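You operate a simulated robot arm through the tools that you are given. There is no shell and no other tool. Be economical: measure what you need, move in short steps, check, and stop when the job is done.

Carry out the task below with a simulated two-armed robot. There is one attempt and no reset: what you move stays moved.

Task
Put the short black hose that says "52" on the green mat on the teal-backed bench. Then put the clear beaker from the top of the valve stack bench on top of the small yellow block. Then take the black end cover and leave it on the shelf under the stone slab. Then open the middle drawer of the hose bench. The order counts. Set down upright: clear beaker.
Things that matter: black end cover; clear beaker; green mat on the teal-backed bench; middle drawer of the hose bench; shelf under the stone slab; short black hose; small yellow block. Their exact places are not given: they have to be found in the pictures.

Only the result counts: the job must be done as asked and must still hold three seconds after the hand-in. Knocking over, shifting, dropping, spilling or breaking anything else fails it. Lids that push on must go on centred and level and be pressed home; caps that screw on are set level and turned clockwise until they are tight.

Robot
Two 7-joint arms with fingered hands on one trunk, on a base that drives. Base frame: it is fixed to the floor where the robot stands at the start and does not move with it; the origin is under the middle of the robot, x ahead of it, y to its left, z up. Lengths are in mm, angles in rad, forces in N, time in s.
The left shoulder is at the start at [117, 187, 1029], the right one opposite. With the tool pointing down near the work surface each hand reaches from about 100 to 820 mm from the robot's upright axis, wherever it stands, measured 20 degrees to its own side. Places, roughly: black end cover (7x7x4 cm) [-4900, -5200, 800]; clear beaker [-2000, -2000, 750]; green mat on the teal-backed bench [-4200, 1300, 800]; middle drawer of the hose bench [500, -1500, 700]; shelf under the stone slab [-2000, -5300, 200]; short black hose [500, 0, 750]; small yellow block (6x6x5 cm) [-1700, -2100, 800]. Payload 3.6 kg a hand.
The TCP of each hand is the grasp point between the finger pads, 26 mm short of the fingertips. In the tool frame z runs along the fingers and y along their closing line. The gripper opens to 88 mm. The gripper's body begins 30 mm behind the TCP. The gripper is a hand of 3 fingers: y runs from the thumb to the fingers, the wrist lies at [-17, -98, -164] in the tool frame.
Orientation is that of the tool frame in the base frame, as a unit quaternion [x, y, z, w]. With the fingers straight down and the wrist toward the robot, the tool's x, y and z point along [0, 1, 0], [1, 0, 0] and [0, 0, -1] of the base frame.

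Tools
- The arms move only by the tool drive_tool. It takes "left_increments", "right_increments" or both (then of equal length, played together; a hand with none holds still); each is a list of rows, each an object (a shift or turn left out is 0) with "offset": the shift along the tool's x, y, z in units of 40 mm (1.0 is 40 mm), a list of three; "rot": the turn, a rotation vector about the tool's x, y, z in units of 8 degrees (1.0 is 8 degrees), a list of three. In form: [{"offset": [x, y, z], "rot": [wx, wy, wz]}, ...]. A call has 1 to 8 rows; each row shifts and turns the commanded pose from where the row before left it, along the tool's axes as they then stand. A call with a number of a shift or a turn outside -1 to 1 is refused whole. A row lasts 0.2 s, in which the tool goes at most 50 mm and 0.15 rad; a call with a longer step from one row to the next is refused whole. A pose out of reach is approached as far as the arm can. The call stops where the force on the tool passes 40 N (or 10 N more than at its start, if that is more) or the arm is blocked; 0.2 s more then pass. In this call time passes only in rows, and 0.2 s behind the last. The reply holds the time, the measured pose of the TCP, the force on the tool along the base axes, the opening and the grip force, in the units named above and with some noise, with the torque about the TCP (base axes, N m) and any sound that the robot's microphone picked up, and new pictures: "show" is both (left out), scene, wrist or none (wrist: the cameras of the hands that moved).
- Cameras (640 x 400 px; columns grow to the right, rows downward): "scene" is now at [274, -4, 927.9]; the picture's right is [-0.03, -1.00, 0.00], its down [-0.37, 0.01, -0.93] and it looks along [0.93, -0.03, -0.37] (base axes); focal length 214 px, centre (320, 200). "left" rides on the left gripper at [-56, -80, -102] in its tool frame; the picture's right is [-0.73, -0.32, 0.60], its down [0.62, -0.67, 0.41] and it looks along [0.27, 0.68, 0.69] (tool axes); focal length 247 px, centre (320, 200). "right" rides on the right gripper at [56, -80, -102] in its tool frame; the picture's right is [-0.73, 0.32, -0.60], its down [-0.62, -0.67, 0.41] and it looks along [-0.27, 0.68, 0.69] (tool axes); focal length 247 px, centre (320, 200).
- lift_body(by): slides the trunk up (or, below 0, down) by that many mm; the arms and the scene camera ride with it, the base frame stays. It gives what a move gives, with no picture.
- base_move(legs): drives the robot by 1 to 6 legs, each [ahead, left, turn to the left] in mm, mm and rad, along the robot's own axes; the way and the turn of a leg run together, so that a leg with both is an arc; at most 1500 mm and 3.142 rad a leg. The arms and the cameras ride along, it lands a little off, and it stops where it bumps. It gives what a move gives, and a new picture of the scene camera.
- curl_fingers(fingers, thumb_bend, thumb_turn, hand): sets how far each is bent, from 0 (flat) to 1 (curled in); at 0.3 the hand is open as for a grip, at 0.7 the pads meet at the TCP. One left out holds its place. A second passes; each finger stops where it meets its share of the squeeze, and holds until it gets a number again. It is the only way to open and close the hand. It gives what a move gives, with no picture; readings hold the bend of each and the force on the fingers (four entries, about 0 where the hand has none), thumb and palm. thumb_turn goes from beside the hand (0) to across from the fingers (1), as for a grip.
- pan_tilt(pan, tilt): turns the head with the scene camera to pan (to the left, within 1.047 rad either way) and tilt (down, from -0.506 to 1.204), counted from straight ahead of the robot. It gives what a move gives, and a new picture of the scene camera.
- locate(camera, pixels): for up to 12 pixels [column, row] of the newest picture of that camera ("zoom" is the newest enlarged one), the place [x, y, z] in the base frame of the surface seen there, good to about 2 mm. The clock stands still meanwhile.
- enlarge(camera, box): a new picture of the part [left, top, right, bottom] of that camera's present view, enlarged. The clock stands still meanwhile.
- close_job(): hands the job in; it is judged then, once.

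Keep the steps short. Do not move on a guess: measure, check each grasp and each placing, and mend mistakes. In all there are 110 turns and 260 pictures (those below and enlarged ones count). Leave the grippers open and the arms clear of the work at the hand-in unless told otherwise, and finish with a single line.

The tools are called after ">>>" as name(argument=value, ...) on one line, values as JSON. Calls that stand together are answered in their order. drive_tool: Moves the arms, as the interface text tells. Its arguments: {"type":"object","properties":{"left_increments":{"type":"array"},"right_increments":{"type":"array"},"show":{"type":"string","enum":["both","scene","wrist","none"]}},"required":[]} The other tools are called the same way: lift_body (by) slides the trunk up or down; curl_fingers (fingers, thumb_bend, thumb_turn, hand) moves the fingers one by one; base_move (legs) drives the base; pan_tilt (pan, tilt) turns the head that bears the scene camera; locate (camera, pixels) gives the place of the surface under pixels of a picture; enlarge (camera, box) takes an enlarged picture of a part of a camera's view; close_job () hands the job in.

At the start:

```text
t: 0.0
left_position: [510.1, 101.9, 879.5]
left_ee_rot: [0.707, 0.707, 0.0, -0.001]
left_ft_force: [-0.5, 0.0, 0.0]
left_moment: [0.02, -0.01, 0.02]
left_gripper_width: 88.0
left_grip_force: 0.0
left_shape: jaw
left_bend: [0.3, 0.3, 0.98]
left_finger forces: [0.1, 0.0, 0.0, 0.0, 0.0, 0.1]
right_position: [509.8, -256.1, 809.6]
right_ee_rot: [0.707, 0.707, 0.001, 0.0]
right_ft_force: [-0.1, -0.8, 0.3]
right_moment: [0.02, -0.02, 0.05]
right_gripper_width: 87.7
right_grip_force: 0.0
right_shape: jaw
right_bend: [0.3, 0.3, 0.98]
right_finger forces: [0.1, 0.0, 0.0, 0.1, 0.0, 0.0]
trunk travel left (down, up): [-175.0, 582.0]
robot x, y, heading: [-1.1, 1.1, 0.003]
head pan, tilt: [-0.028, 0.374]
```

scene: 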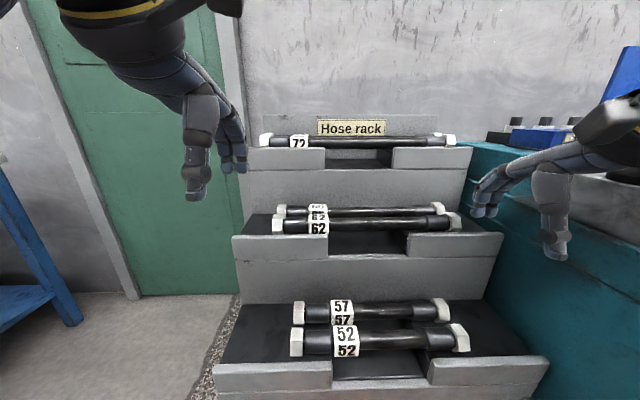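
right: 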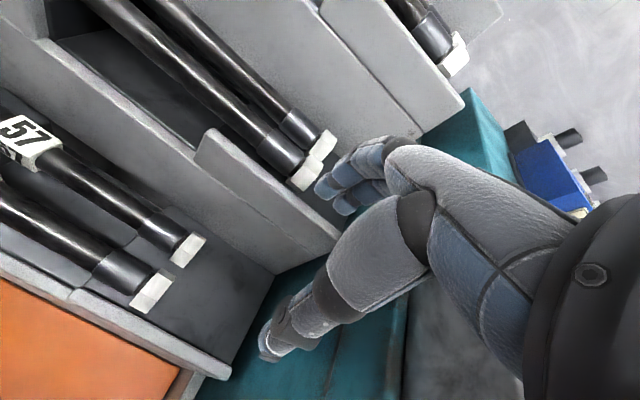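
left: 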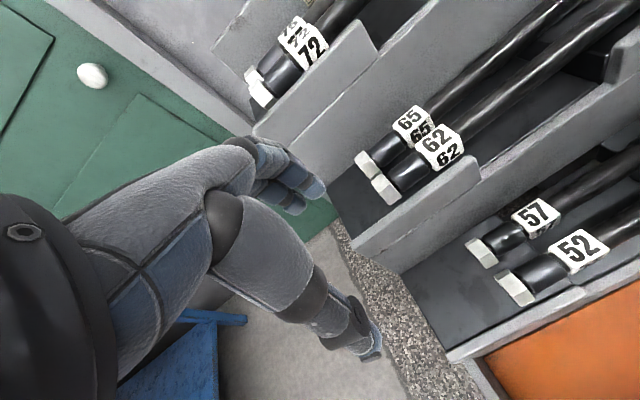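

I see hose "52" at the front of the lowest tier, spanning (297,342) to (460,338). I'll measure points on it and on its surroundings.

>>> locate(camera="scene", pixels=[[297, 342], [345, 335], [380, 338], [410, 337], [462, 337], [380, 312], [380, 365], [270, 370], [490, 365], [380, 380], [380, 328], [380, 352]])

>>> enlarge(camera="scene", box=[200, 280, 560, 400])

```text
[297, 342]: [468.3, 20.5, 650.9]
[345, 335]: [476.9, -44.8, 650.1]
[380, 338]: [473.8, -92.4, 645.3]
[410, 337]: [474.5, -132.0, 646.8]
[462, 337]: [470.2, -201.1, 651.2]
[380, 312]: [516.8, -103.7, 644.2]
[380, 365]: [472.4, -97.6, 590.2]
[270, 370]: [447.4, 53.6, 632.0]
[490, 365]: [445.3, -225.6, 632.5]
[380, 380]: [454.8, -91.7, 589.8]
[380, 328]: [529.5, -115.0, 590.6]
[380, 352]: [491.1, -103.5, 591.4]
```

```text
1.78 times, centred on (380, 340) of scene
```

zoom: 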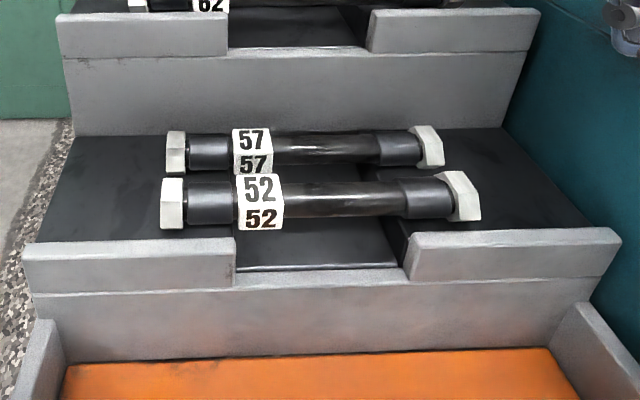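

The notch floor is at z≈590 and the hose top at about 650. Next I'll measure the hose profile in the thin section and the gap to hose 57.

>>> locate(camera="zoom", pixels=[[340, 138], [340, 150], [340, 160], [340, 164], [340, 178], [340, 184], [340, 190], [340, 200], [340, 210], [340, 215], [237, 262], [405, 262]])

>>> pan_tilt(pan=-0.2, tilt=0.9)

```text
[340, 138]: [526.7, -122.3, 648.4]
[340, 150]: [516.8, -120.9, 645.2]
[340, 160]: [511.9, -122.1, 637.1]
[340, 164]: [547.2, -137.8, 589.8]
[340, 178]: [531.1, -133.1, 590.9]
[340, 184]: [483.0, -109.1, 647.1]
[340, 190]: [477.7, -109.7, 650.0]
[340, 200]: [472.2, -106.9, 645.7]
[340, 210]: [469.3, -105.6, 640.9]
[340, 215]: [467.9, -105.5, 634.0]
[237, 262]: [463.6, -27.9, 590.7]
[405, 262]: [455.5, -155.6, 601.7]
```

```text
t: 0.9
left_position: [508.4, 102.9, 879.3]
left_ee_rot: [0.707, 0.707, 0.0, -0.001]
left_ft_force: [0.4, 0.1, 0.5]
left_moment: [0.0, 0.0, 0.02]
left_gripper_width: 87.8
left_grip_force: 0.1
left_shape: jaw
left_bend: [0.3, 0.3, 0.98]
left_finger forces: [0.0, 0.0, 0.1, 0.1, 0.0, 0.0]
right_position: [510.9, -256.8, 809.4]
right_ee_rot: [0.707, 0.707, 0.0, 0.0]
right_ft_force: [-0.3, 0.4, 0.1]
right_moment: [-0.01, 0.03, 0.01]
right_gripper_width: 87.6
right_grip_force: 0.0
right_shape: jaw
right_bend: [0.3, 0.3, 0.98]
right_finger forces: [0.0, 0.0, 0.1, 0.0, 0.1, 0.0]
trunk travel left (down, up): [-175.0, 582.0]
robot x, y, heading: [-2.4, -2.4, 0.004]
head pan, tilt: [-0.201, 0.901]
```

scene: 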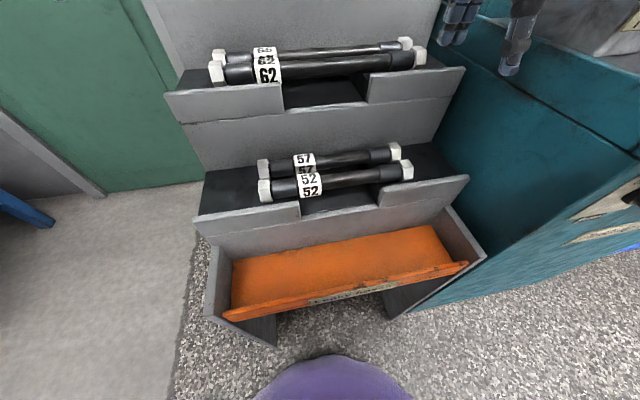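

Hose 52's axis is at about x 479, z 637, with a gap of about 19 mm behind it. I'll move the right hand above it at y≈-92 and then shape the fingers.

>>> drive_tool(right_increments=[{"offset": [0, -0.8, 0]}, {"offset": [1, 0, 0]}, {"offset": [1, 0, 0]}, {"offset": [1, 0, 0]}, {"offset": [1, 0, 0]}, {"offset": [0.12, 0, 0.5]}], show="none")

>>> curl_fingers(hand="right", fingers=0.53, thumb_bend=0.42)

>>> pan_tilt(pan=-0.2, tilt=0.6)

>>> enlarge(camera="right", box=[0, 0, 640, 400])

```text
t: 2.5
left_position: [496.9, 87.8, 885.0]
left_ee_rot: [0.714, 0.7, 0.005, 0.004]
left_ft_force: [-0.6, -0.4, 0.3]
left_moment: [0.02, 0.02, 0.0]
left_gripper_width: 87.8
left_grip_force: 0.1
left_shape: jaw
left_bend: [0.3, 0.3, 0.98]
left_finger forces: [0.1, 0.0, 0.0, 0.1, 0.0, 0.0]
right_position: [454.7, -110.4, 778.1]
right_ee_rot: [0.716, 0.698, -0.016, -0.009]
right_ft_force: [-0.5, -0.1, 0.6]
right_moment: [0.0, -0.01, -0.02]
right_gripper_width: 87.8
right_grip_force: 0.2
right_shape: jaw
right_bend: [0.3, 0.3, 0.98]
right_finger forces: [0.1, 0.0, 0.0, 0.0, 0.0, 0.0]
trunk travel left (down, up): [-175.0, 582.0]
robot x, y, heading: [-5.4, -4.2, -0.015]
head pan, tilt: [-0.201, 0.901]
stopped in row 6 (right hand): the arm was blocked; the commanded pose is now the measured one
```

```text
t: 3.5
left_position: [495.4, 88.9, 886.9]
left_ee_rot: [0.713, 0.701, 0.005, 0.005]
left_ft_force: [-0.3, -0.3, 0.4]
left_moment: [-0.03, -0.04, 0.02]
left_gripper_width: 87.8
left_grip_force: 0.0
left_shape: jaw
left_bend: [0.3, 0.3, 0.98]
left_finger forces: [0.0, 0.0, 0.0, 0.0, 0.0, 0.0]
right_position: [453.4, -109.1, 776.9]
right_ee_rot: [0.716, 0.698, -0.015, -0.008]
right_ft_force: [0.5, -0.3, 0.2]
right_moment: [-0.01, 0.01, -0.01]
right_gripper_width: 50.8
right_grip_force: 0.0
right_shape: fingers
right_bend: [0.53, 0.42, 0.98]
right_finger forces: [0.0, 0.1, 0.0, 0.1, 0.0, 0.0]
trunk travel left (down, up): [-175.0, 582.0]
robot x, y, heading: [-2.7, -3.4, -0.013]
head pan, tilt: [-0.201, 0.901]
```

```text
t: 4.3
left_position: [497.0, 89.1, 886.9]
left_ee_rot: [0.713, 0.701, 0.005, 0.005]
left_ft_force: [0.1, -0.1, -0.4]
left_moment: [0.02, 0.01, 0.03]
left_gripper_width: 87.8
left_grip_force: 0.0
left_shape: jaw
left_bend: [0.3, 0.3, 0.98]
left_finger forces: [0.0, 0.0, 0.0, 0.1, 0.1, 0.0]
right_position: [453.2, -108.2, 778.1]
right_ee_rot: [0.715, 0.699, -0.016, -0.007]
right_ft_force: [1.2, -0.3, 1.0]
right_moment: [0.01, 0.01, 0.02]
right_gripper_width: 50.7
right_grip_force: 0.2
right_shape: fingers
right_bend: [0.53, 0.42, 0.98]
right_finger forces: [0.0, 0.1, 0.0, 0.1, 0.0, 0.1]
trunk travel left (down, up): [-175.0, 582.0]
robot x, y, heading: [-1.0, -4.9, -0.016]
head pan, tilt: [-0.201, 0.6]
```

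scene: 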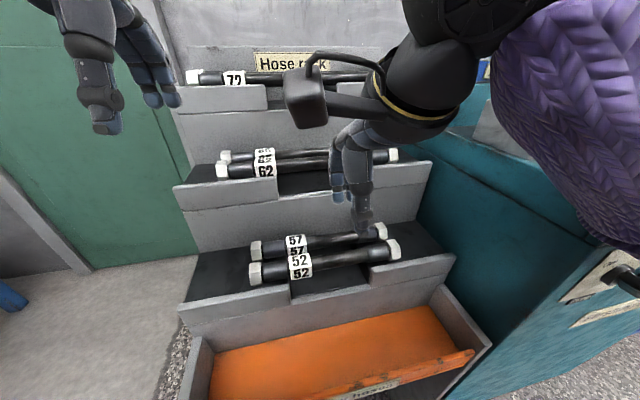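

```text
1.00 times, centred on (320, 200) of right (not enlarged: the box is as wide or as high as the picture)
```

zoom: 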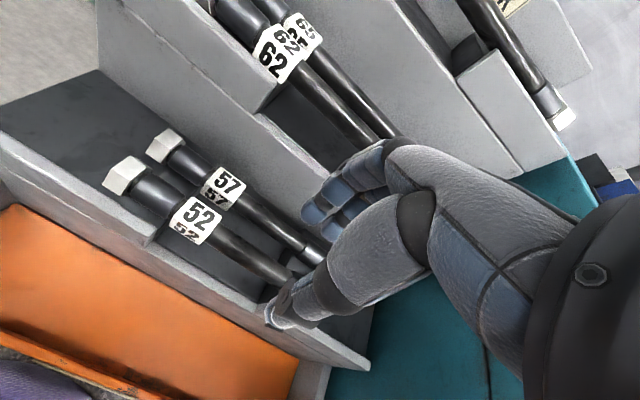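

The right arm was blocked reaching across the body. I'll shift the base 170 mm left, where there's free floor, so the hose sits on the right hand's own side.

>>> base_move(legs=[[0, 170, 0.014]])

```text
t: 5.8
left_position: [507.6, 267.1, 879.3]
left_ee_rot: [0.707, 0.707, -0.001, 0.001]
left_ft_force: [-0.4, 0.3, -0.8]
left_moment: [-0.01, -0.03, -0.01]
left_gripper_width: 88.0
left_grip_force: 0.1
left_shape: jaw
left_bend: [0.3, 0.3, 0.98]
left_finger forces: [0.0, 0.1, 0.0, 0.0, 0.0, 0.1]
right_position: [467.4, 70.5, 775.0]
right_ee_rot: [0.709, 0.705, -0.017, -0.013]
right_ft_force: [-0.3, 0.1, -0.6]
right_moment: [0.01, -0.02, -0.03]
right_gripper_width: 50.9
right_grip_force: 0.1
right_shape: fingers
right_bend: [0.53, 0.42, 0.98]
right_finger forces: [0.1, 0.0, 0.1, 0.0, 0.1, 0.0]
trunk travel left (down, up): [-175.0, 582.0]
robot x, y, heading: [0.6, 169.9, 0.0]
head pan, tilt: [-0.201, 0.6]
```

scene: 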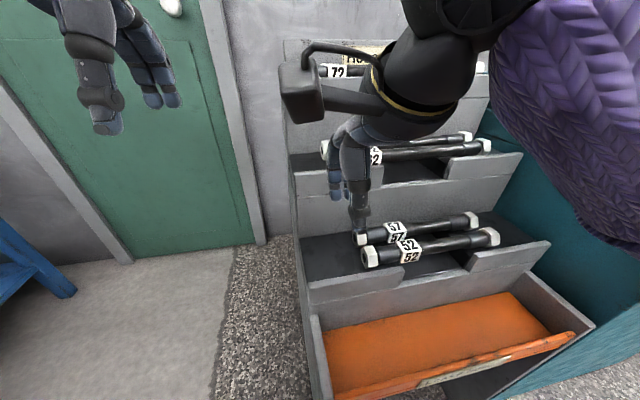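

The hand is now on its own side. I'll level it and move it to above the hose at (479,-92).

>>> drive_tool(right_increments=[{"rot": [-0.3, 0.04, -0.04]}, {"offset": [-1, 0.3, 0]}, {"offset": [-1, 0, 0]}, {"offset": [-1, 0, 0]}, {"offset": [-1, 0, 0]}, {"offset": [0, 0, 0.5]}], show="both")

```text
t: 7.2
left_position: [508.4, 266.1, 879.6]
left_ee_rot: [0.708, 0.707, 0.0, 0.0]
left_ft_force: [-0.2, -0.2, 0.5]
left_moment: [-0.01, 0.03, 0.0]
left_gripper_width: 87.8
left_grip_force: 0.1
left_shape: jaw
left_bend: [0.3, 0.3, 0.98]
left_finger forces: [0.0, 0.0, 0.0, 0.0, 0.0, 0.0]
right_position: [479.0, -90.7, 755.1]
right_ee_rot: [0.707, 0.707, 0.001, 0.001]
right_ft_force: [0.3, -0.2, 0.2]
right_moment: [0.01, 0.0, -0.02]
right_gripper_width: 50.7
right_grip_force: 0.0
right_shape: fingers
right_bend: [0.53, 0.42, 0.98]
right_finger forces: [0.0, 0.1, 0.0, 0.0, 0.0, 0.0]
trunk travel left (down, up): [-175.0, 582.0]
robot x, y, heading: [1.2, 168.1, -0.004]
head pan, tilt: [-0.201, 0.6]
```

scene: 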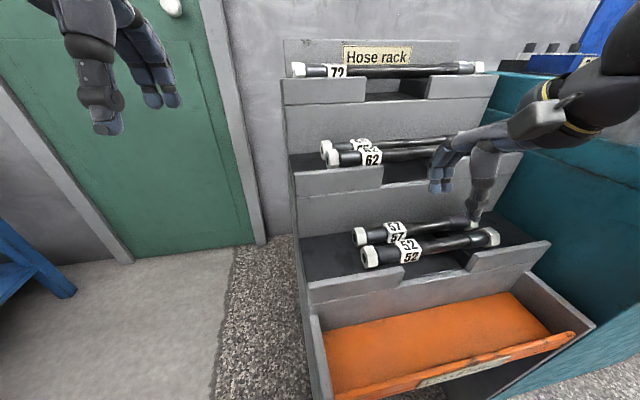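
right: 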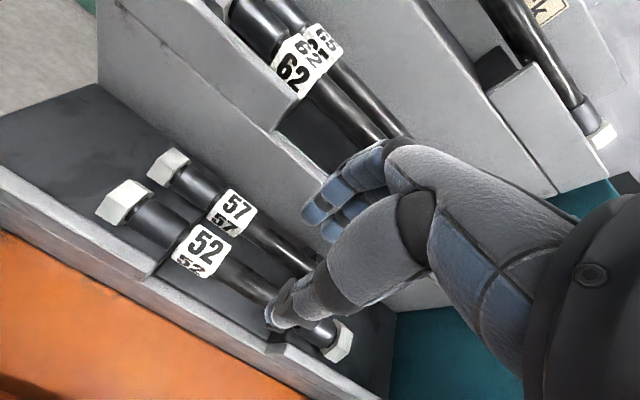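

Reach is fine now. I'll measure where the fingertips and thumb tip are relative to the TCP.

>>> enlarge(camera="right", box=[240, 120, 440, 340])

>>> locate(camera="right", pixels=[[312, 212], [328, 232], [335, 188], [345, 212], [270, 318], [284, 318], [282, 292], [212, 240], [250, 282], [325, 333], [330, 345]])

>>> enlarge(camera="scene", box=[380, 100, 560, 280])

```text
1.82 times, centred on (340, 230) of right
```

zoom: 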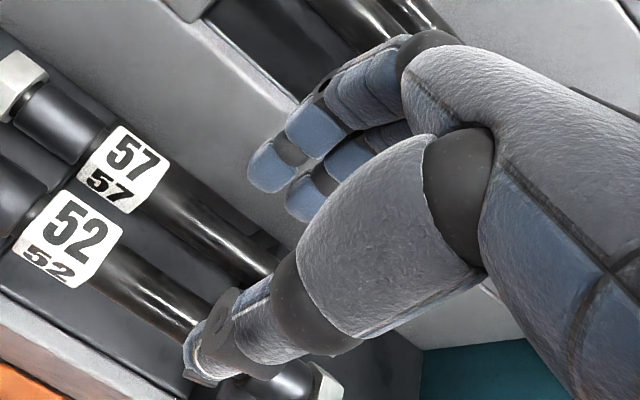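

```text
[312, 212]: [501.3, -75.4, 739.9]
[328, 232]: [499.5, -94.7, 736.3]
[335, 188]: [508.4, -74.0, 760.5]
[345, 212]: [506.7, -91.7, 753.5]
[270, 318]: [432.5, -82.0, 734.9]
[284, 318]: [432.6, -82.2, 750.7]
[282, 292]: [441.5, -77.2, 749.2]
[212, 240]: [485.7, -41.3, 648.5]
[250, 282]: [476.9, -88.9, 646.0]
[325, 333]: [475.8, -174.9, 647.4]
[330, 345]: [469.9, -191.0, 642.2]
```

```text
2.22 times, centred on (470, 190) of scene
```

zoom: 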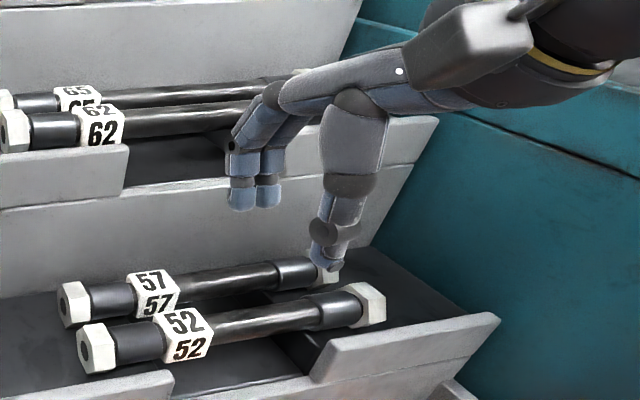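

The fingers are at y≈-75 and -94 with their inner faces slanting. I'll descend along the finger slant so they slide through the gap, starting by going to z≈700.

>>> drive_tool(right_increments=[{"offset": [0, 0.28, 0.7]}, {"offset": [0, 0, 0.68]}], show="wrist")

>>> locate(camera="right", pixels=[[312, 212], [328, 232], [335, 188], [345, 212], [270, 318], [240, 270], [230, 255], [255, 255], [265, 245], [275, 260]])

```text
t: 7.8
left_position: [507.7, 266.7, 880.0]
left_ee_rot: [0.707, 0.707, 0.0, 0.001]
left_ft_force: [-0.2, 1.0, -0.5]
left_moment: [-0.03, -0.02, 0.03]
left_gripper_width: 87.8
left_grip_force: 0.1
left_shape: jaw
left_bend: [0.3, 0.3, 0.98]
left_finger forces: [0.1, 0.1, 0.0, 0.1, 0.0, 0.0]
right_position: [491.8, -89.3, 698.6]
right_ee_rot: [0.707, 0.707, -0.001, 0.0]
right_ft_force: [0.3, 0.1, -0.4]
right_moment: [0.02, 0.01, -0.05]
right_gripper_width: 51.0
right_grip_force: 0.0
right_shape: fingers
right_bend: [0.53, 0.42, 0.98]
right_finger forces: [0.0, 0.0, 0.0, 0.1, 0.0, 0.1]
trunk travel left (down, up): [-175.0, 582.0]
robot x, y, heading: [-1.6, 167.8, -0.003]
head pan, tilt: [-0.201, 0.6]
```

right: 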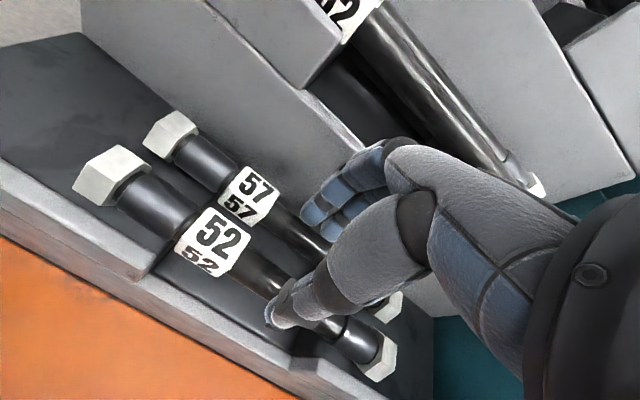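

```text
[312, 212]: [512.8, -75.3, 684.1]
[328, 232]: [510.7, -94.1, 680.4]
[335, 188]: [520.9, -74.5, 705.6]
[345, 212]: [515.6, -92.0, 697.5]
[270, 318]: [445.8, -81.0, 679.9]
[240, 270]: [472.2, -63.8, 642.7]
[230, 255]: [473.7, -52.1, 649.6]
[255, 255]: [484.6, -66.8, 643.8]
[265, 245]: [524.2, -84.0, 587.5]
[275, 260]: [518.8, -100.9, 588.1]
```

Consistent with my estimate. I'll go diagonally down to TCP (468.5, -90, 638).

>>> drive_tool(right_increments=[{"offset": [0, -0.19, 0.5]}, {"offset": [0, -0.2, 0.5]}, {"offset": [0, -0.2, 0.5]}], show="both")

>>> enlarge(camera="scene", box=[340, 160, 560, 300])

```text
t: 8.6
left_position: [507.9, 267.0, 880.2]
left_ee_rot: [0.707, 0.707, 0.0, 0.001]
left_ft_force: [0.1, -0.2, 0.3]
left_moment: [0.0, -0.05, -0.03]
left_gripper_width: 88.0
left_grip_force: 0.1
left_shape: jaw
left_bend: [0.3, 0.3, 0.98]
left_finger forces: [0.0, 0.0, 0.0, 0.0, 0.0, 0.0]
right_position: [467.0, -90.9, 639.0]
right_ee_rot: [0.707, 0.707, 0.001, 0.001]
right_ft_force: [-0.1, 0.9, -0.3]
right_moment: [-0.01, 0.01, -0.03]
right_gripper_width: 50.8
right_grip_force: 0.0
right_shape: fingers
right_bend: [0.53, 0.42, 0.98]
right_finger forces: [0.0, 0.0, 0.0, 0.0, 0.0, 0.0]
trunk travel left (down, up): [-175.0, 582.0]
robot x, y, heading: [-0.4, 165.7, -0.004]
head pan, tilt: [-0.201, 0.6]
```

scene: 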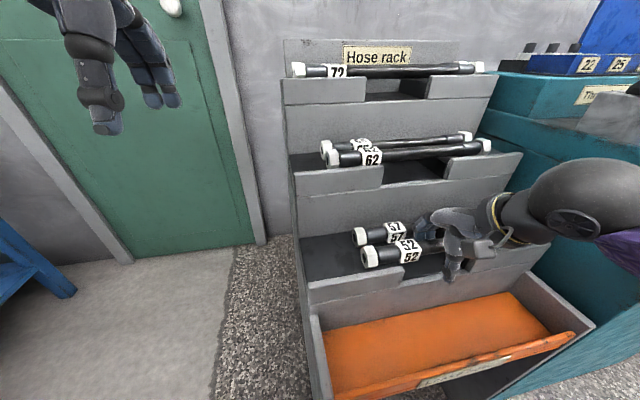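
right: 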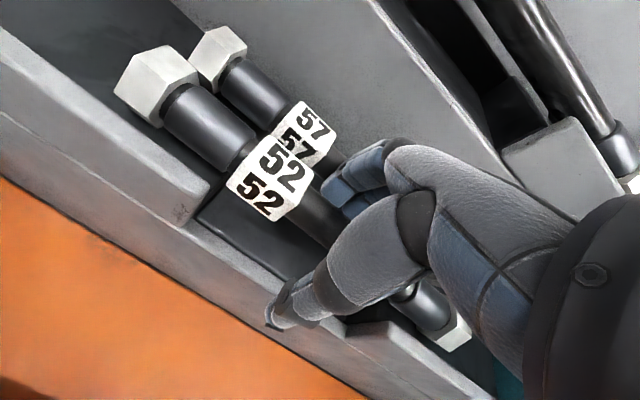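

```text
2.86 times, centred on (450, 230) of scene
```

zoom: 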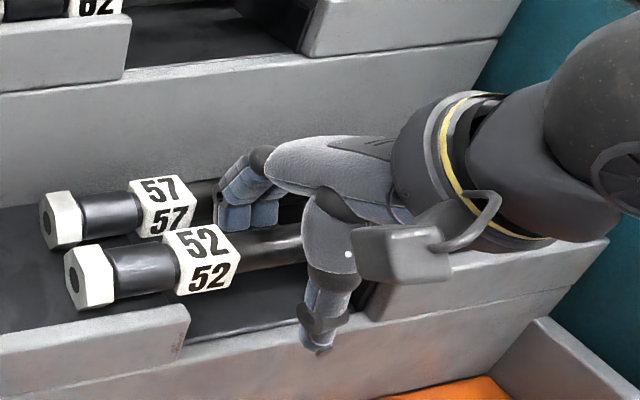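

No contact force, and the fingers are behind hose 52 and in front of 57. I'll close the hand, thumb and fingers together.

>>> curl_fingers(hand="right", fingers=0.8, thumb_bend=0.8)

>>> drive_tool(right_increments=[{"offset": [0, 0, -0.25]}], show="both")

```text
t: 9.6
left_position: [508.8, 267.2, 879.1]
left_ee_rot: [0.707, 0.707, 0.001, 0.001]
left_ft_force: [0.3, 0.3, -0.3]
left_moment: [0.0, 0.0, 0.04]
left_gripper_width: 87.8
left_grip_force: 0.1
left_shape: jaw
left_bend: [0.3, 0.3, 0.98]
left_finger forces: [0.0, 0.0, 0.0, 0.0, 0.0, 0.0]
right_position: [467.6, -90.2, 638.0]
right_ee_rot: [0.707, 0.707, -0.001, 0.0]
right_ft_force: [0.2, -0.5, -0.5]
right_moment: [-0.05, -0.02, -0.02]
right_gripper_width: 0.0
right_grip_force: 17.5
right_shape: fingers
right_bend: [0.77, 0.72, 0.96]
right_finger forces: [16.7, 2.6, 0.1, 0.0, 15.9, 0.0]
trunk travel left (down, up): [-175.0, 582.0]
robot x, y, heading: [0.5, 168.4, -0.003]
head pan, tilt: [-0.201, 0.6]
```

```text
t: 10.0
left_position: [508.4, 266.8, 879.2]
left_ee_rot: [0.708, 0.706, 0.0, 0.001]
left_ft_force: [0.4, 0.5, -0.2]
left_moment: [-0.02, -0.02, 0.01]
left_gripper_width: 87.8
left_grip_force: 0.1
left_shape: jaw
left_bend: [0.3, 0.3, 0.98]
left_finger forces: [0.0, 0.0, 0.1, 0.1, 0.0, 0.0]
right_position: [467.5, -90.2, 649.2]
right_ee_rot: [0.707, 0.707, 0.0, 0.0]
right_ft_force: [0.6, 0.5, -3.3]
right_moment: [-0.04, 0.04, -0.02]
right_gripper_width: 0.1
right_grip_force: 17.3
right_shape: fingers
right_bend: [0.77, 0.72, 0.97]
right_finger forces: [15.4, 3.8, 0.0, 0.0, 15.9, 0.0]
trunk travel left (down, up): [-175.0, 582.0]
robot x, y, heading: [0.9, 162.1, -0.003]
head pan, tilt: [-0.201, 0.6]
```

scene: 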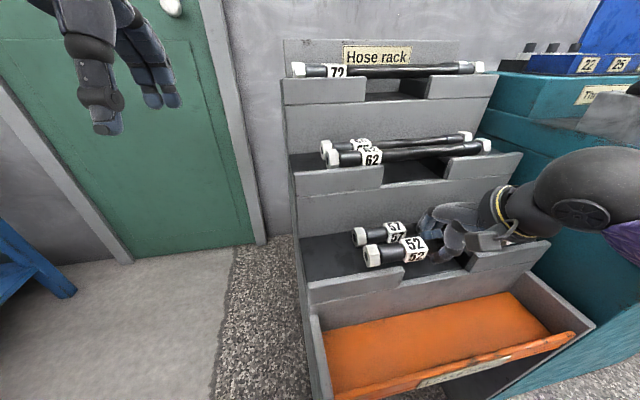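
right: 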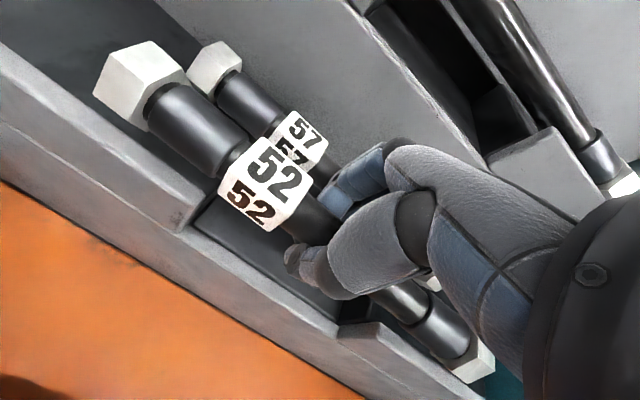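

The hose is gripped and rising, with a load of about 3 N. I'll lift clear.

>>> drive_tool(right_increments=[{"offset": [0, 0, -0.5]}, {"offset": [0, 0, -1]}, {"offset": [0, 0, -1]}, {"offset": [0, -0.5, -1]}, {"offset": [0, -1, -0.5]}], show="both")

```text
t: 11.2
left_position: [508.9, 266.7, 879.4]
left_ee_rot: [0.708, 0.706, 0.0, -0.001]
left_ft_force: [-0.2, -0.2, -0.3]
left_moment: [0.0, 0.02, -0.02]
left_gripper_width: 88.0
left_grip_force: 0.1
left_shape: jaw
left_bend: [0.3, 0.3, 0.98]
left_finger forces: [0.1, 0.0, 0.0, 0.0, 0.0, 0.0]
right_position: [444.4, -93.0, 792.8]
right_ee_rot: [0.707, 0.707, 0.001, -0.001]
right_ft_force: [-0.2, -0.5, -3.2]
right_moment: [-0.06, 0.03, 0.0]
right_gripper_width: 0.1
right_grip_force: 16.8
right_shape: fingers
right_bend: [0.77, 0.72, 0.97]
right_finger forces: [14.7, 3.5, 0.1, 0.1, 14.6, 0.1]
right hand out of reach, approached as far as the arm can: row 5
trunk travel left (down, up): [-175.0, 582.0]
robot x, y, heading: [1.8, 165.5, -0.001]
head pan, tilt: [-0.201, 0.6]
```

scene: 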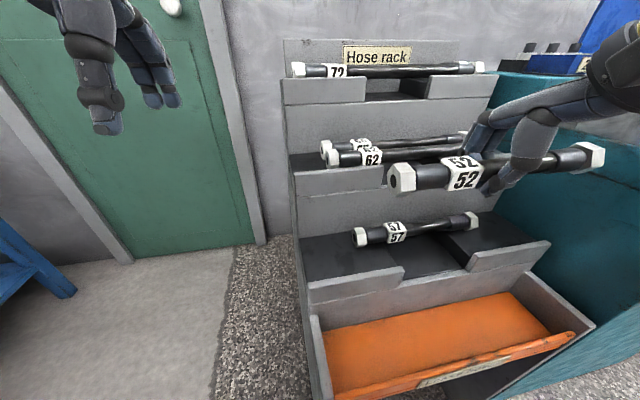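
right: 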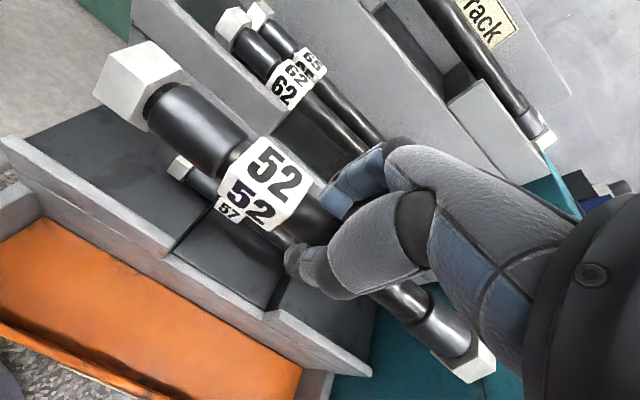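

Hose 52 is free and nothing else moved. I'll look left and right before driving.

>>> pan_tilt(pan=1.04, tilt=0.45)

>>> pan_tilt(pan=-1.04, tilt=0.45)

```text
t: 12.6
left_position: [507.9, 266.9, 879.4]
left_ee_rot: [0.708, 0.707, 0.0, 0.0]
left_ft_force: [0.6, 0.7, 0.9]
left_moment: [0.0, 0.01, -0.01]
left_gripper_width: 88.0
left_grip_force: 0.1
left_shape: jaw
left_bend: [0.3, 0.3, 0.98]
left_finger forces: [0.1, 0.1, 0.0, 0.0, 0.1, 0.0]
right_position: [445.7, -93.4, 792.5]
right_ee_rot: [0.707, 0.707, 0.0, 0.001]
right_ft_force: [-0.1, 0.3, -3.3]
right_moment: [-0.02, 0.0, 0.0]
right_gripper_width: 0.0
right_grip_force: 16.4
right_shape: fingers
right_bend: [0.77, 0.72, 0.97]
right_finger forces: [14.6, 3.4, 0.0, 0.0, 14.8, 0.1]
trunk travel left (down, up): [-175.0, 582.0]
robot x, y, heading: [-2.8, 161.8, -0.001]
head pan, tilt: [1.04, 0.45]
```

scene: 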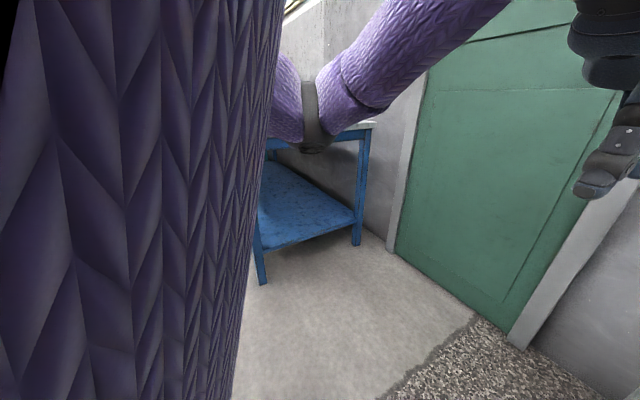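

```text
t: 14.6
left_position: [508.8, 267.5, 880.0]
left_ee_rot: [0.708, 0.706, 0.0, 0.0]
left_ft_force: [-0.1, 0.1, -0.7]
left_moment: [0.0, 0.01, 0.03]
left_gripper_width: 87.8
left_grip_force: 0.0
left_shape: jaw
left_bend: [0.3, 0.3, 0.98]
left_finger forces: [0.1, 0.0, 0.0, 0.0, 0.0, 0.0]
right_position: [446.0, -93.0, 793.0]
right_ee_rot: [0.707, 0.707, 0.0, 0.0]
right_ft_force: [-0.4, -0.4, -3.4]
right_moment: [-0.04, 0.02, 0.03]
right_gripper_width: 0.0
right_grip_force: 15.9
right_shape: fingers
right_bend: [0.77, 0.72, 0.97]
right_finger forces: [14.7, 3.6, 0.1, 0.0, 14.7, 0.0]
trunk travel left (down, up): [-175.0, 582.0]
robot x, y, heading: [1.6, 165.9, 0.0]
head pan, tilt: [-1.04, 0.45]
```

scene: 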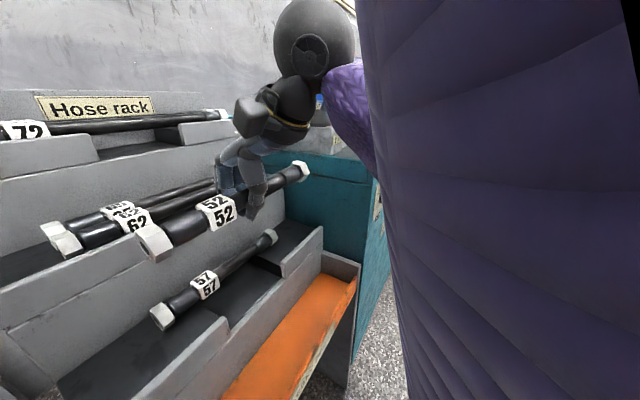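

I'll back out 600 mm and look around again.

>>> base_move(legs=[[-300, 0, 0], [-300, 0, 0]])

>>> pan_tilt(pan=0.8, tilt=0.3)

```text
t: 18.3
left_position: [-89.6, 267.0, 879.6]
left_ee_rot: [0.71, 0.704, 0.001, 0.0]
left_ft_force: [0.0, 0.6, 0.5]
left_moment: [-0.02, 0.02, 0.03]
left_gripper_width: 87.7
left_grip_force: 0.2
left_shape: jaw
left_bend: [0.3, 0.3, 0.98]
left_finger forces: [0.0, 0.0, 0.0, 0.0, 0.0, 0.0]
right_position: [-156.4, -91.9, 793.7]
right_ee_rot: [0.709, 0.705, 0.001, 0.0]
right_ft_force: [0.0, 0.0, -2.6]
right_moment: [-0.06, 0.01, -0.01]
right_gripper_width: 0.0
right_grip_force: 16.2
right_shape: fingers
right_bend: [0.77, 0.72, 0.97]
right_finger forces: [14.5, 3.4, 0.0, 0.0, 14.5, 0.0]
trunk travel left (down, up): [-175.0, 582.0]
robot x, y, heading: [-597.7, 166.2, -0.004]
head pan, tilt: [-1.04, 0.45]
```

scene: 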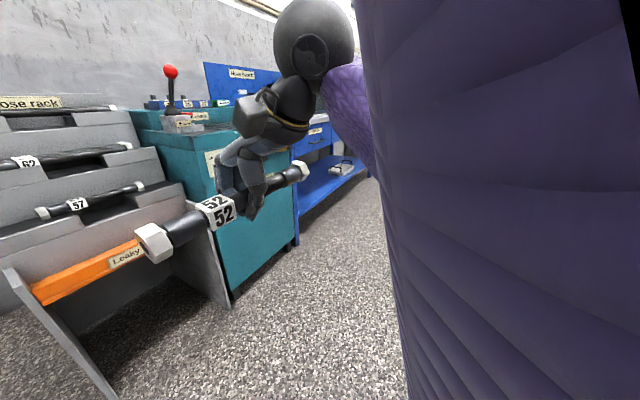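

```text
t: 20.1
left_position: [-88.5, 267.5, 879.6]
left_ee_rot: [0.711, 0.704, -0.001, 0.001]
left_ft_force: [0.2, 0.2, 0.0]
left_moment: [0.02, -0.02, -0.01]
left_gripper_width: 87.7
left_grip_force: 0.1
left_shape: jaw
left_bend: [0.3, 0.3, 0.98]
left_finger forces: [0.0, 0.0, 0.1, 0.0, 0.1, 0.0]
right_position: [-156.5, -91.7, 792.9]
right_ee_rot: [0.709, 0.705, 0.0, 0.0]
right_ft_force: [0.2, -0.5, -3.0]
right_moment: [-0.01, 0.0, -0.04]
right_gripper_width: 0.1
right_grip_force: 16.6
right_shape: fingers
right_bend: [0.77, 0.72, 0.97]
right_finger forces: [14.7, 3.5, 0.0, 0.0, 14.5, 0.0]
trunk travel left (down, up): [-175.0, 582.0]
robot x, y, heading: [-600.0, 170.8, -0.009]
head pan, tilt: [0.799, 0.3]
```

scene: 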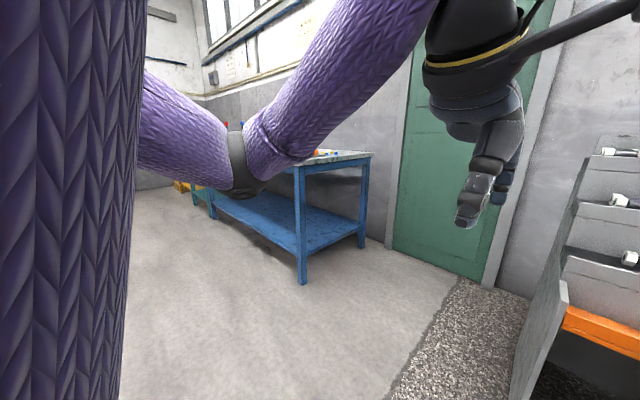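

>>> locate(camera="scene", pixels=[[303, 278], [362, 244], [212, 215], [195, 202], [182, 188], [330, 300], [150, 180]])

>>> base_move(legs=[[-300, 0, 0], [0, 0, 1.57]])

```text
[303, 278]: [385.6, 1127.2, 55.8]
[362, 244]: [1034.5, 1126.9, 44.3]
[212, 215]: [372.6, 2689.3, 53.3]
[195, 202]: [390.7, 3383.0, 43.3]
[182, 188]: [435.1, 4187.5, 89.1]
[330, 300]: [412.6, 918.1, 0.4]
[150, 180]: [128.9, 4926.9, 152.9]
```

```text
t: 26.0
left_position: [-998.2, 681.2, 880.3]
left_ee_rot: [0.004, 1.0, 0.001, -0.001]
left_ft_force: [0.5, 0.6, -0.1]
left_moment: [-0.02, 0.0, -0.01]
left_gripper_width: 87.9
left_grip_force: 0.0
left_shape: jaw
left_bend: [0.3, 0.3, 0.98]
left_finger forces: [0.1, 0.0, 0.0, 0.0, 0.1, 0.1]
right_position: [-639.9, 615.4, 793.7]
right_ee_rot: [0.002, 1.0, 0.0, 0.0]
right_ft_force: [0.1, 0.2, -2.9]
right_moment: [-0.01, -0.03, 0.03]
right_gripper_width: 0.0
right_grip_force: 11.7
right_shape: fingers
right_bend: [0.77, 0.73, 0.97]
right_finger forces: [7.0, 3.2, 0.0, 0.0, 12.8, 0.1]
trunk travel left (down, up): [-175.0, 582.0]
robot x, y, heading: [-900.3, 172.6, 1.564]
head pan, tilt: [0.799, 0.3]
```

scene: 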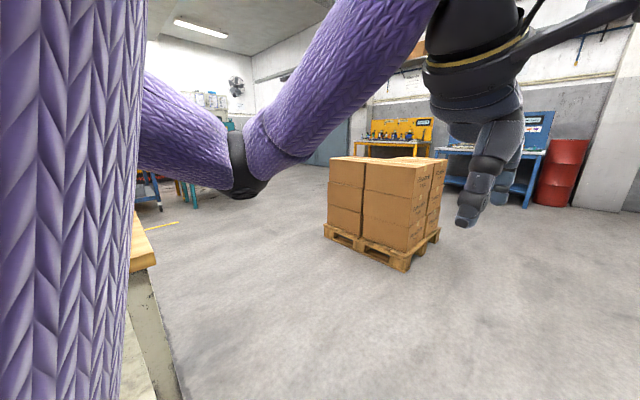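

The room is large. I'll re-squeeze the hose, measure nearby obstacles, and look ahead and to the left.

>>> locate(camera="scene", pixels=[[148, 262], [170, 390], [405, 268], [326, 232], [160, 208], [185, 200], [440, 240], [150, 350], [240, 310]])

>>> curl_fingers(hand="right", fingers=0.95, thumb_bend=0.9)

>>> base_move(legs=[[0, 0, 0.7]])

>>> pan_tilt(pan=0.1, tilt=0.25)

```text
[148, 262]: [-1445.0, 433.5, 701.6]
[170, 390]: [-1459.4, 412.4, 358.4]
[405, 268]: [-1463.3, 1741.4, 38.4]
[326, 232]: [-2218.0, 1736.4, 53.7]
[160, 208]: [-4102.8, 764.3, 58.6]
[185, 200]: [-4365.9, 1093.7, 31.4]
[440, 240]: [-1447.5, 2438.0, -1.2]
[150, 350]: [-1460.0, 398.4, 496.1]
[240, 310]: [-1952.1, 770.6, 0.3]
```

```text
t: 27.0
left_position: [-998.7, 679.9, 878.9]
left_ee_rot: [0.004, 1.0, 0.0, 0.0]
left_ft_force: [0.2, 0.5, -0.2]
left_moment: [0.01, -0.03, -0.01]
left_gripper_width: 87.7
left_grip_force: 0.1
left_shape: jaw
left_bend: [0.3, 0.3, 0.98]
left_finger forces: [0.1, 0.0, 0.0, 0.0, 0.0, 0.0]
right_position: [-640.0, 615.7, 793.6]
right_ee_rot: [0.001, 1.0, 0.0, 0.0]
right_ft_force: [0.4, 0.1, -3.3]
right_moment: [-0.03, -0.01, -0.03]
right_gripper_width: 0.2
right_grip_force: 7.3
right_shape: fingers
right_bend: [0.84, 0.76, 0.97]
right_finger forces: [1.3, 2.4, 0.0, 0.0, 9.9, 0.0]
trunk travel left (down, up): [-175.0, 582.0]
robot x, y, heading: [-901.8, 171.1, 1.563]
head pan, tilt: [0.799, 0.3]
```

```text
t: 29.3
left_position: [-1301.3, 498.1, 881.2]
left_ee_rot: [-0.338, 0.941, -0.001, 0.0]
left_ft_force: [0.5, -0.1, 0.4]
left_moment: [0.01, 0.0, 0.01]
left_gripper_width: 87.7
left_grip_force: 0.1
left_shape: jaw
left_bend: [0.3, 0.3, 0.98]
left_finger forces: [0.1, 0.1, 0.1, 0.0, 0.0, 0.1]
right_position: [-984.4, 678.9, 792.8]
right_ee_rot: [-0.34, 0.94, 0.0, 0.001]
right_ft_force: [-0.2, 0.0, -3.7]
right_moment: [0.04, -0.01, 0.0]
right_gripper_width: 0.0
right_grip_force: 6.1
right_shape: fingers
right_bend: [0.84, 0.76, 0.97]
right_finger forces: [1.1, 2.0, 0.0, 0.0, 9.1, 0.0]
trunk travel left (down, up): [-175.0, 582.0]
robot x, y, heading: [-901.2, 174.0, 2.259]
head pan, tilt: [0.799, 0.3]
```

scene: 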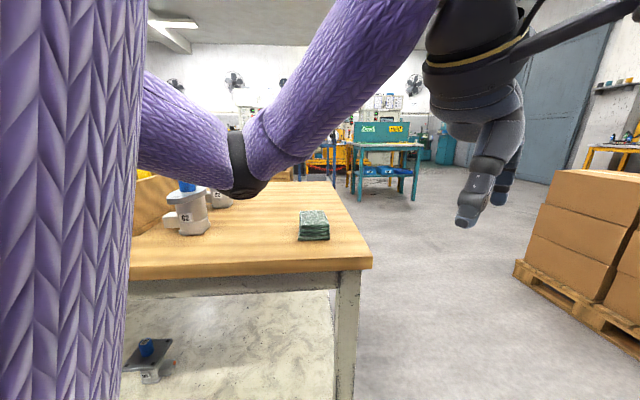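

```text
t: 30.3
left_position: [-1301.9, 498.3, 879.2]
left_ee_rot: [-0.337, 0.941, 0.0, 0.0]
left_ft_force: [-0.4, 0.3, 0.6]
left_moment: [-0.01, 0.02, -0.02]
left_gripper_width: 87.9
left_grip_force: 0.1
left_shape: jaw
left_bend: [0.3, 0.3, 0.98]
left_finger forces: [0.0, 0.0, 0.0, 0.1, 0.0, 0.0]
right_position: [-985.1, 679.5, 793.0]
right_ee_rot: [-0.34, 0.94, 0.0, 0.0]
right_ft_force: [-0.4, -0.5, -3.2]
right_moment: [0.01, -0.04, -0.04]
right_gripper_width: 0.0
right_grip_force: 5.4
right_shape: fingers
right_bend: [0.84, 0.76, 0.97]
right_finger forces: [1.0, 1.9, 0.1, 0.0, 9.0, 0.1]
trunk travel left (down, up): [-175.0, 582.0]
robot x, y, heading: [-897.8, 173.7, 2.26]
head pan, tilt: [0.099, 0.25]
```

scene: 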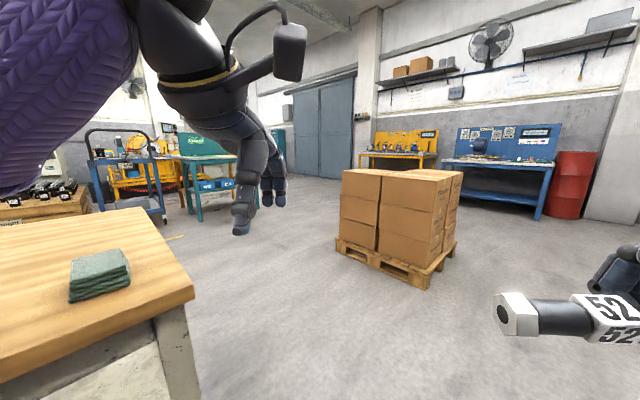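

The grip force dropped to about 5 N, so I'll check the grip with the wrist camera.

>>> enlarge(camera="right", box=[80, 20, 600, 390])

>>> pan_tilt(pan=-0.5, tilt=0.35)

```text
1.08 times, centred on (340, 205) of right (not enlarged: the box is as wide or as high as the picture)
```

zoom: 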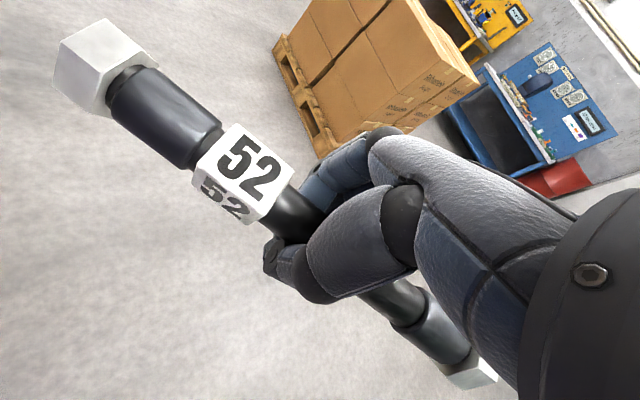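

```text
t: 31.3
left_position: [-1302.5, 497.7, 879.0]
left_ee_rot: [-0.339, 0.941, 0.0, 0.0]
left_ft_force: [-0.4, -0.8, -0.6]
left_moment: [0.01, -0.03, -0.01]
left_gripper_width: 88.0
left_grip_force: 0.2
left_shape: jaw
left_bend: [0.3, 0.3, 0.98]
left_finger forces: [0.0, 0.1, 0.0, 0.0, 0.1, 0.1]
right_position: [-985.7, 679.4, 793.0]
right_ee_rot: [-0.34, 0.94, 0.0, 0.0]
right_ft_force: [0.3, -0.6, -3.1]
right_moment: [0.05, -0.02, 0.02]
right_gripper_width: 0.0
right_grip_force: 5.7
right_shape: fingers
right_bend: [0.84, 0.76, 0.97]
right_finger forces: [1.1, 1.9, 0.0, 0.0, 9.1, 0.0]
trunk travel left (down, up): [-175.0, 582.0]
robot x, y, heading: [-901.8, 170.8, 2.263]
head pan, tilt: [-0.499, 0.351]
```

scene: 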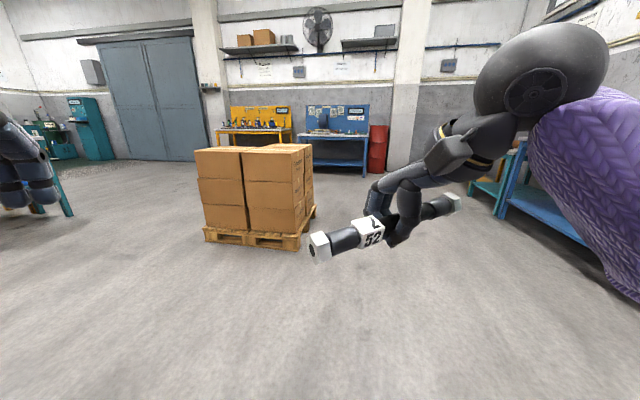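

The hose is still caged firmly. Now I'll look towards the teal-backed bench.

>>> pan_tilt(pan=0.35, tilt=0.15)

>>> enlarge(camera="scene", box=[180, 80, 460, 260])

```text
t: 32.5
left_position: [-1302.3, 499.3, 879.7]
left_ee_rot: [-0.337, 0.941, -0.001, 0.0]
left_ft_force: [-0.1, 0.3, 0.1]
left_moment: [0.0, 0.03, -0.03]
left_gripper_width: 87.8
left_grip_force: 0.0
left_shape: jaw
left_bend: [0.3, 0.3, 0.98]
left_finger forces: [0.1, 0.1, 0.1, 0.1, 0.0, 0.1]
right_position: [-983.8, 680.0, 793.2]
right_ee_rot: [-0.34, 0.94, 0.0, -0.001]
right_ft_force: [0.4, 0.3, -3.3]
right_moment: [0.04, -0.02, -0.01]
right_gripper_width: 0.0
right_grip_force: 5.5
right_shape: fingers
right_bend: [0.84, 0.76, 0.97]
right_finger forces: [1.0, 2.0, 0.0, 0.1, 9.0, 0.1]
trunk travel left (down, up): [-175.0, 582.0]
robot x, y, heading: [-897.3, 172.5, 2.261]
head pan, tilt: [0.351, 0.15]
```

scene: 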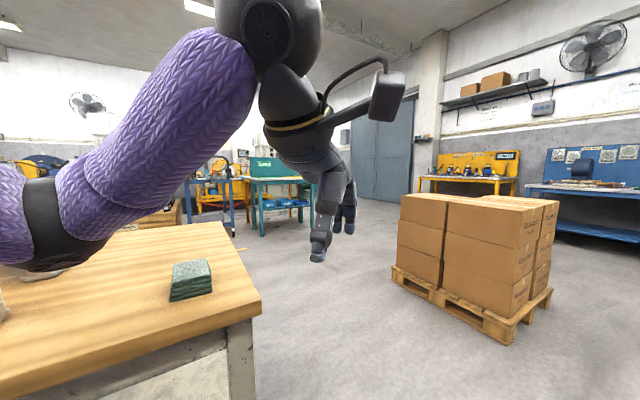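

```text
2.22 times, centred on (320, 170) of scene
```

zoom: 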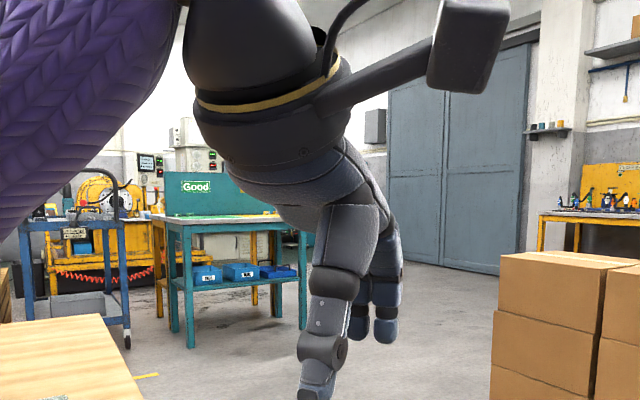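

>>> locate(camera="zoom", pixels=[[190, 345], [303, 325], [175, 330], [180, 226], [305, 222], [240, 218], [200, 200], [230, 192], [125, 340], [25, 290], [132, 240], [150, 375]])

>>> locate(camera="scene", pixels=[[258, 300], [222, 225], [437, 292], [510, 342], [120, 230], [238, 250], [190, 290], [0, 380]])

```text
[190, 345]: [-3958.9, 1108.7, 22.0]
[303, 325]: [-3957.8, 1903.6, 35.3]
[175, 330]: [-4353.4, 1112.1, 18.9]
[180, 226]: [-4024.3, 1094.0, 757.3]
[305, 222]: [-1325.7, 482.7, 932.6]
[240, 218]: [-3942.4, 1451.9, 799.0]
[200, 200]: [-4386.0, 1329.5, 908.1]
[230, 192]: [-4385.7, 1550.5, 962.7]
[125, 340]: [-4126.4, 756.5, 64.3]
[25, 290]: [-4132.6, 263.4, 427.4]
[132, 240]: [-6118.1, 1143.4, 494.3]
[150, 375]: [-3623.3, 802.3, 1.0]
```

```text
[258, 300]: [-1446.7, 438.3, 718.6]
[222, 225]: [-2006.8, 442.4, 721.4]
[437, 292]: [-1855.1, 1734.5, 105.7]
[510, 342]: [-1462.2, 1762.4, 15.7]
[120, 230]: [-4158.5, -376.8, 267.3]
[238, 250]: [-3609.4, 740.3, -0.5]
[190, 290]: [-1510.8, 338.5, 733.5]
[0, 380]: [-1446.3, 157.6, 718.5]
```

The teal bench spans x -3940 to -4400, y 1090 to 1920, with its top at z≈800, and its front faces me. I'll go through the corridor between the wooden bench (y<442) and the pallet (y>1735): first to (-900,1090), then turn to face -x.

>>> base_move(legs=[[708, -584, 0], [0, 0, 0.882]])

>>> pan_tilt(pan=0.0, tilt=0.4)

```text
t: 39.6
left_position: [-1409.1, 983.9, 879.2]
left_ee_rot: [-0.706, 0.708, 0.0, 0.0]
left_ft_force: [-0.6, -0.6, 0.1]
left_moment: [0.02, 0.02, 0.01]
left_gripper_width: 88.0
left_grip_force: 0.0
left_shape: jaw
left_bend: [0.3, 0.3, 0.98]
left_finger forces: [0.0, 0.1, 0.0, 0.1, 0.1, 0.0]
right_position: [-1344.0, 1342.7, 793.5]
right_ee_rot: [-0.707, 0.707, 0.001, 0.001]
right_ft_force: [-0.6, -0.4, -3.0]
right_moment: [0.09, 0.0, -0.01]
right_gripper_width: 0.1
right_grip_force: 4.4
right_shape: fingers
right_bend: [0.84, 0.76, 0.97]
right_finger forces: [0.7, 1.4, 0.0, 0.0, 7.3, 0.0]
trunk travel left (down, up): [-175.0, 582.0]
robot x, y, heading: [-901.1, 1078.0, 3.137]
head pan, tilt: [0.351, 0.15]
```

scene: 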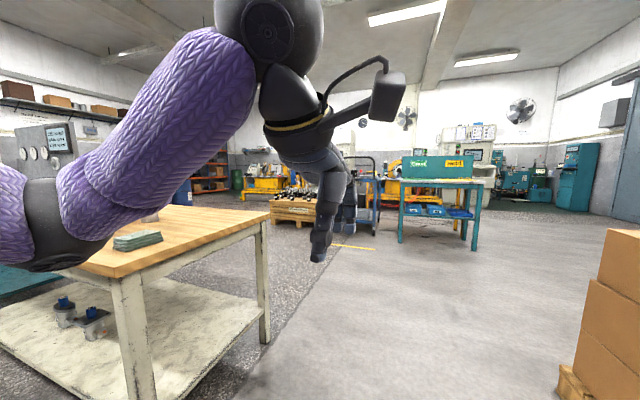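

```text
t: 40.4
left_position: [-1408.2, 983.7, 880.0]
left_ee_rot: [-0.706, 0.708, 0.0, -0.001]
left_ft_force: [0.2, -0.2, -0.3]
left_moment: [0.0, -0.05, 0.0]
left_gripper_width: 87.7
left_grip_force: 0.1
left_shape: jaw
left_bend: [0.3, 0.3, 0.98]
left_finger forces: [0.0, 0.0, 0.1, 0.1, 0.0, 0.1]
right_position: [-1345.5, 1342.2, 792.4]
right_ee_rot: [-0.707, 0.708, -0.001, 0.001]
right_ft_force: [0.4, -0.1, -3.2]
right_moment: [0.03, 0.04, 0.01]
right_gripper_width: 0.0
right_grip_force: 5.0
right_shape: fingers
right_bend: [0.84, 0.76, 0.97]
right_finger forces: [0.7, 1.4, 0.0, 0.0, 7.2, 0.1]
trunk travel left (down, up): [-175.0, 582.0]
robot x, y, heading: [-897.0, 1079.7, 3.139]
head pan, tilt: [0.0, 0.4]
```

scene: 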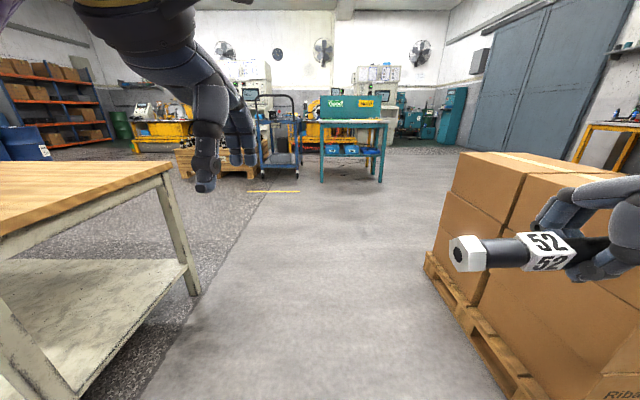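

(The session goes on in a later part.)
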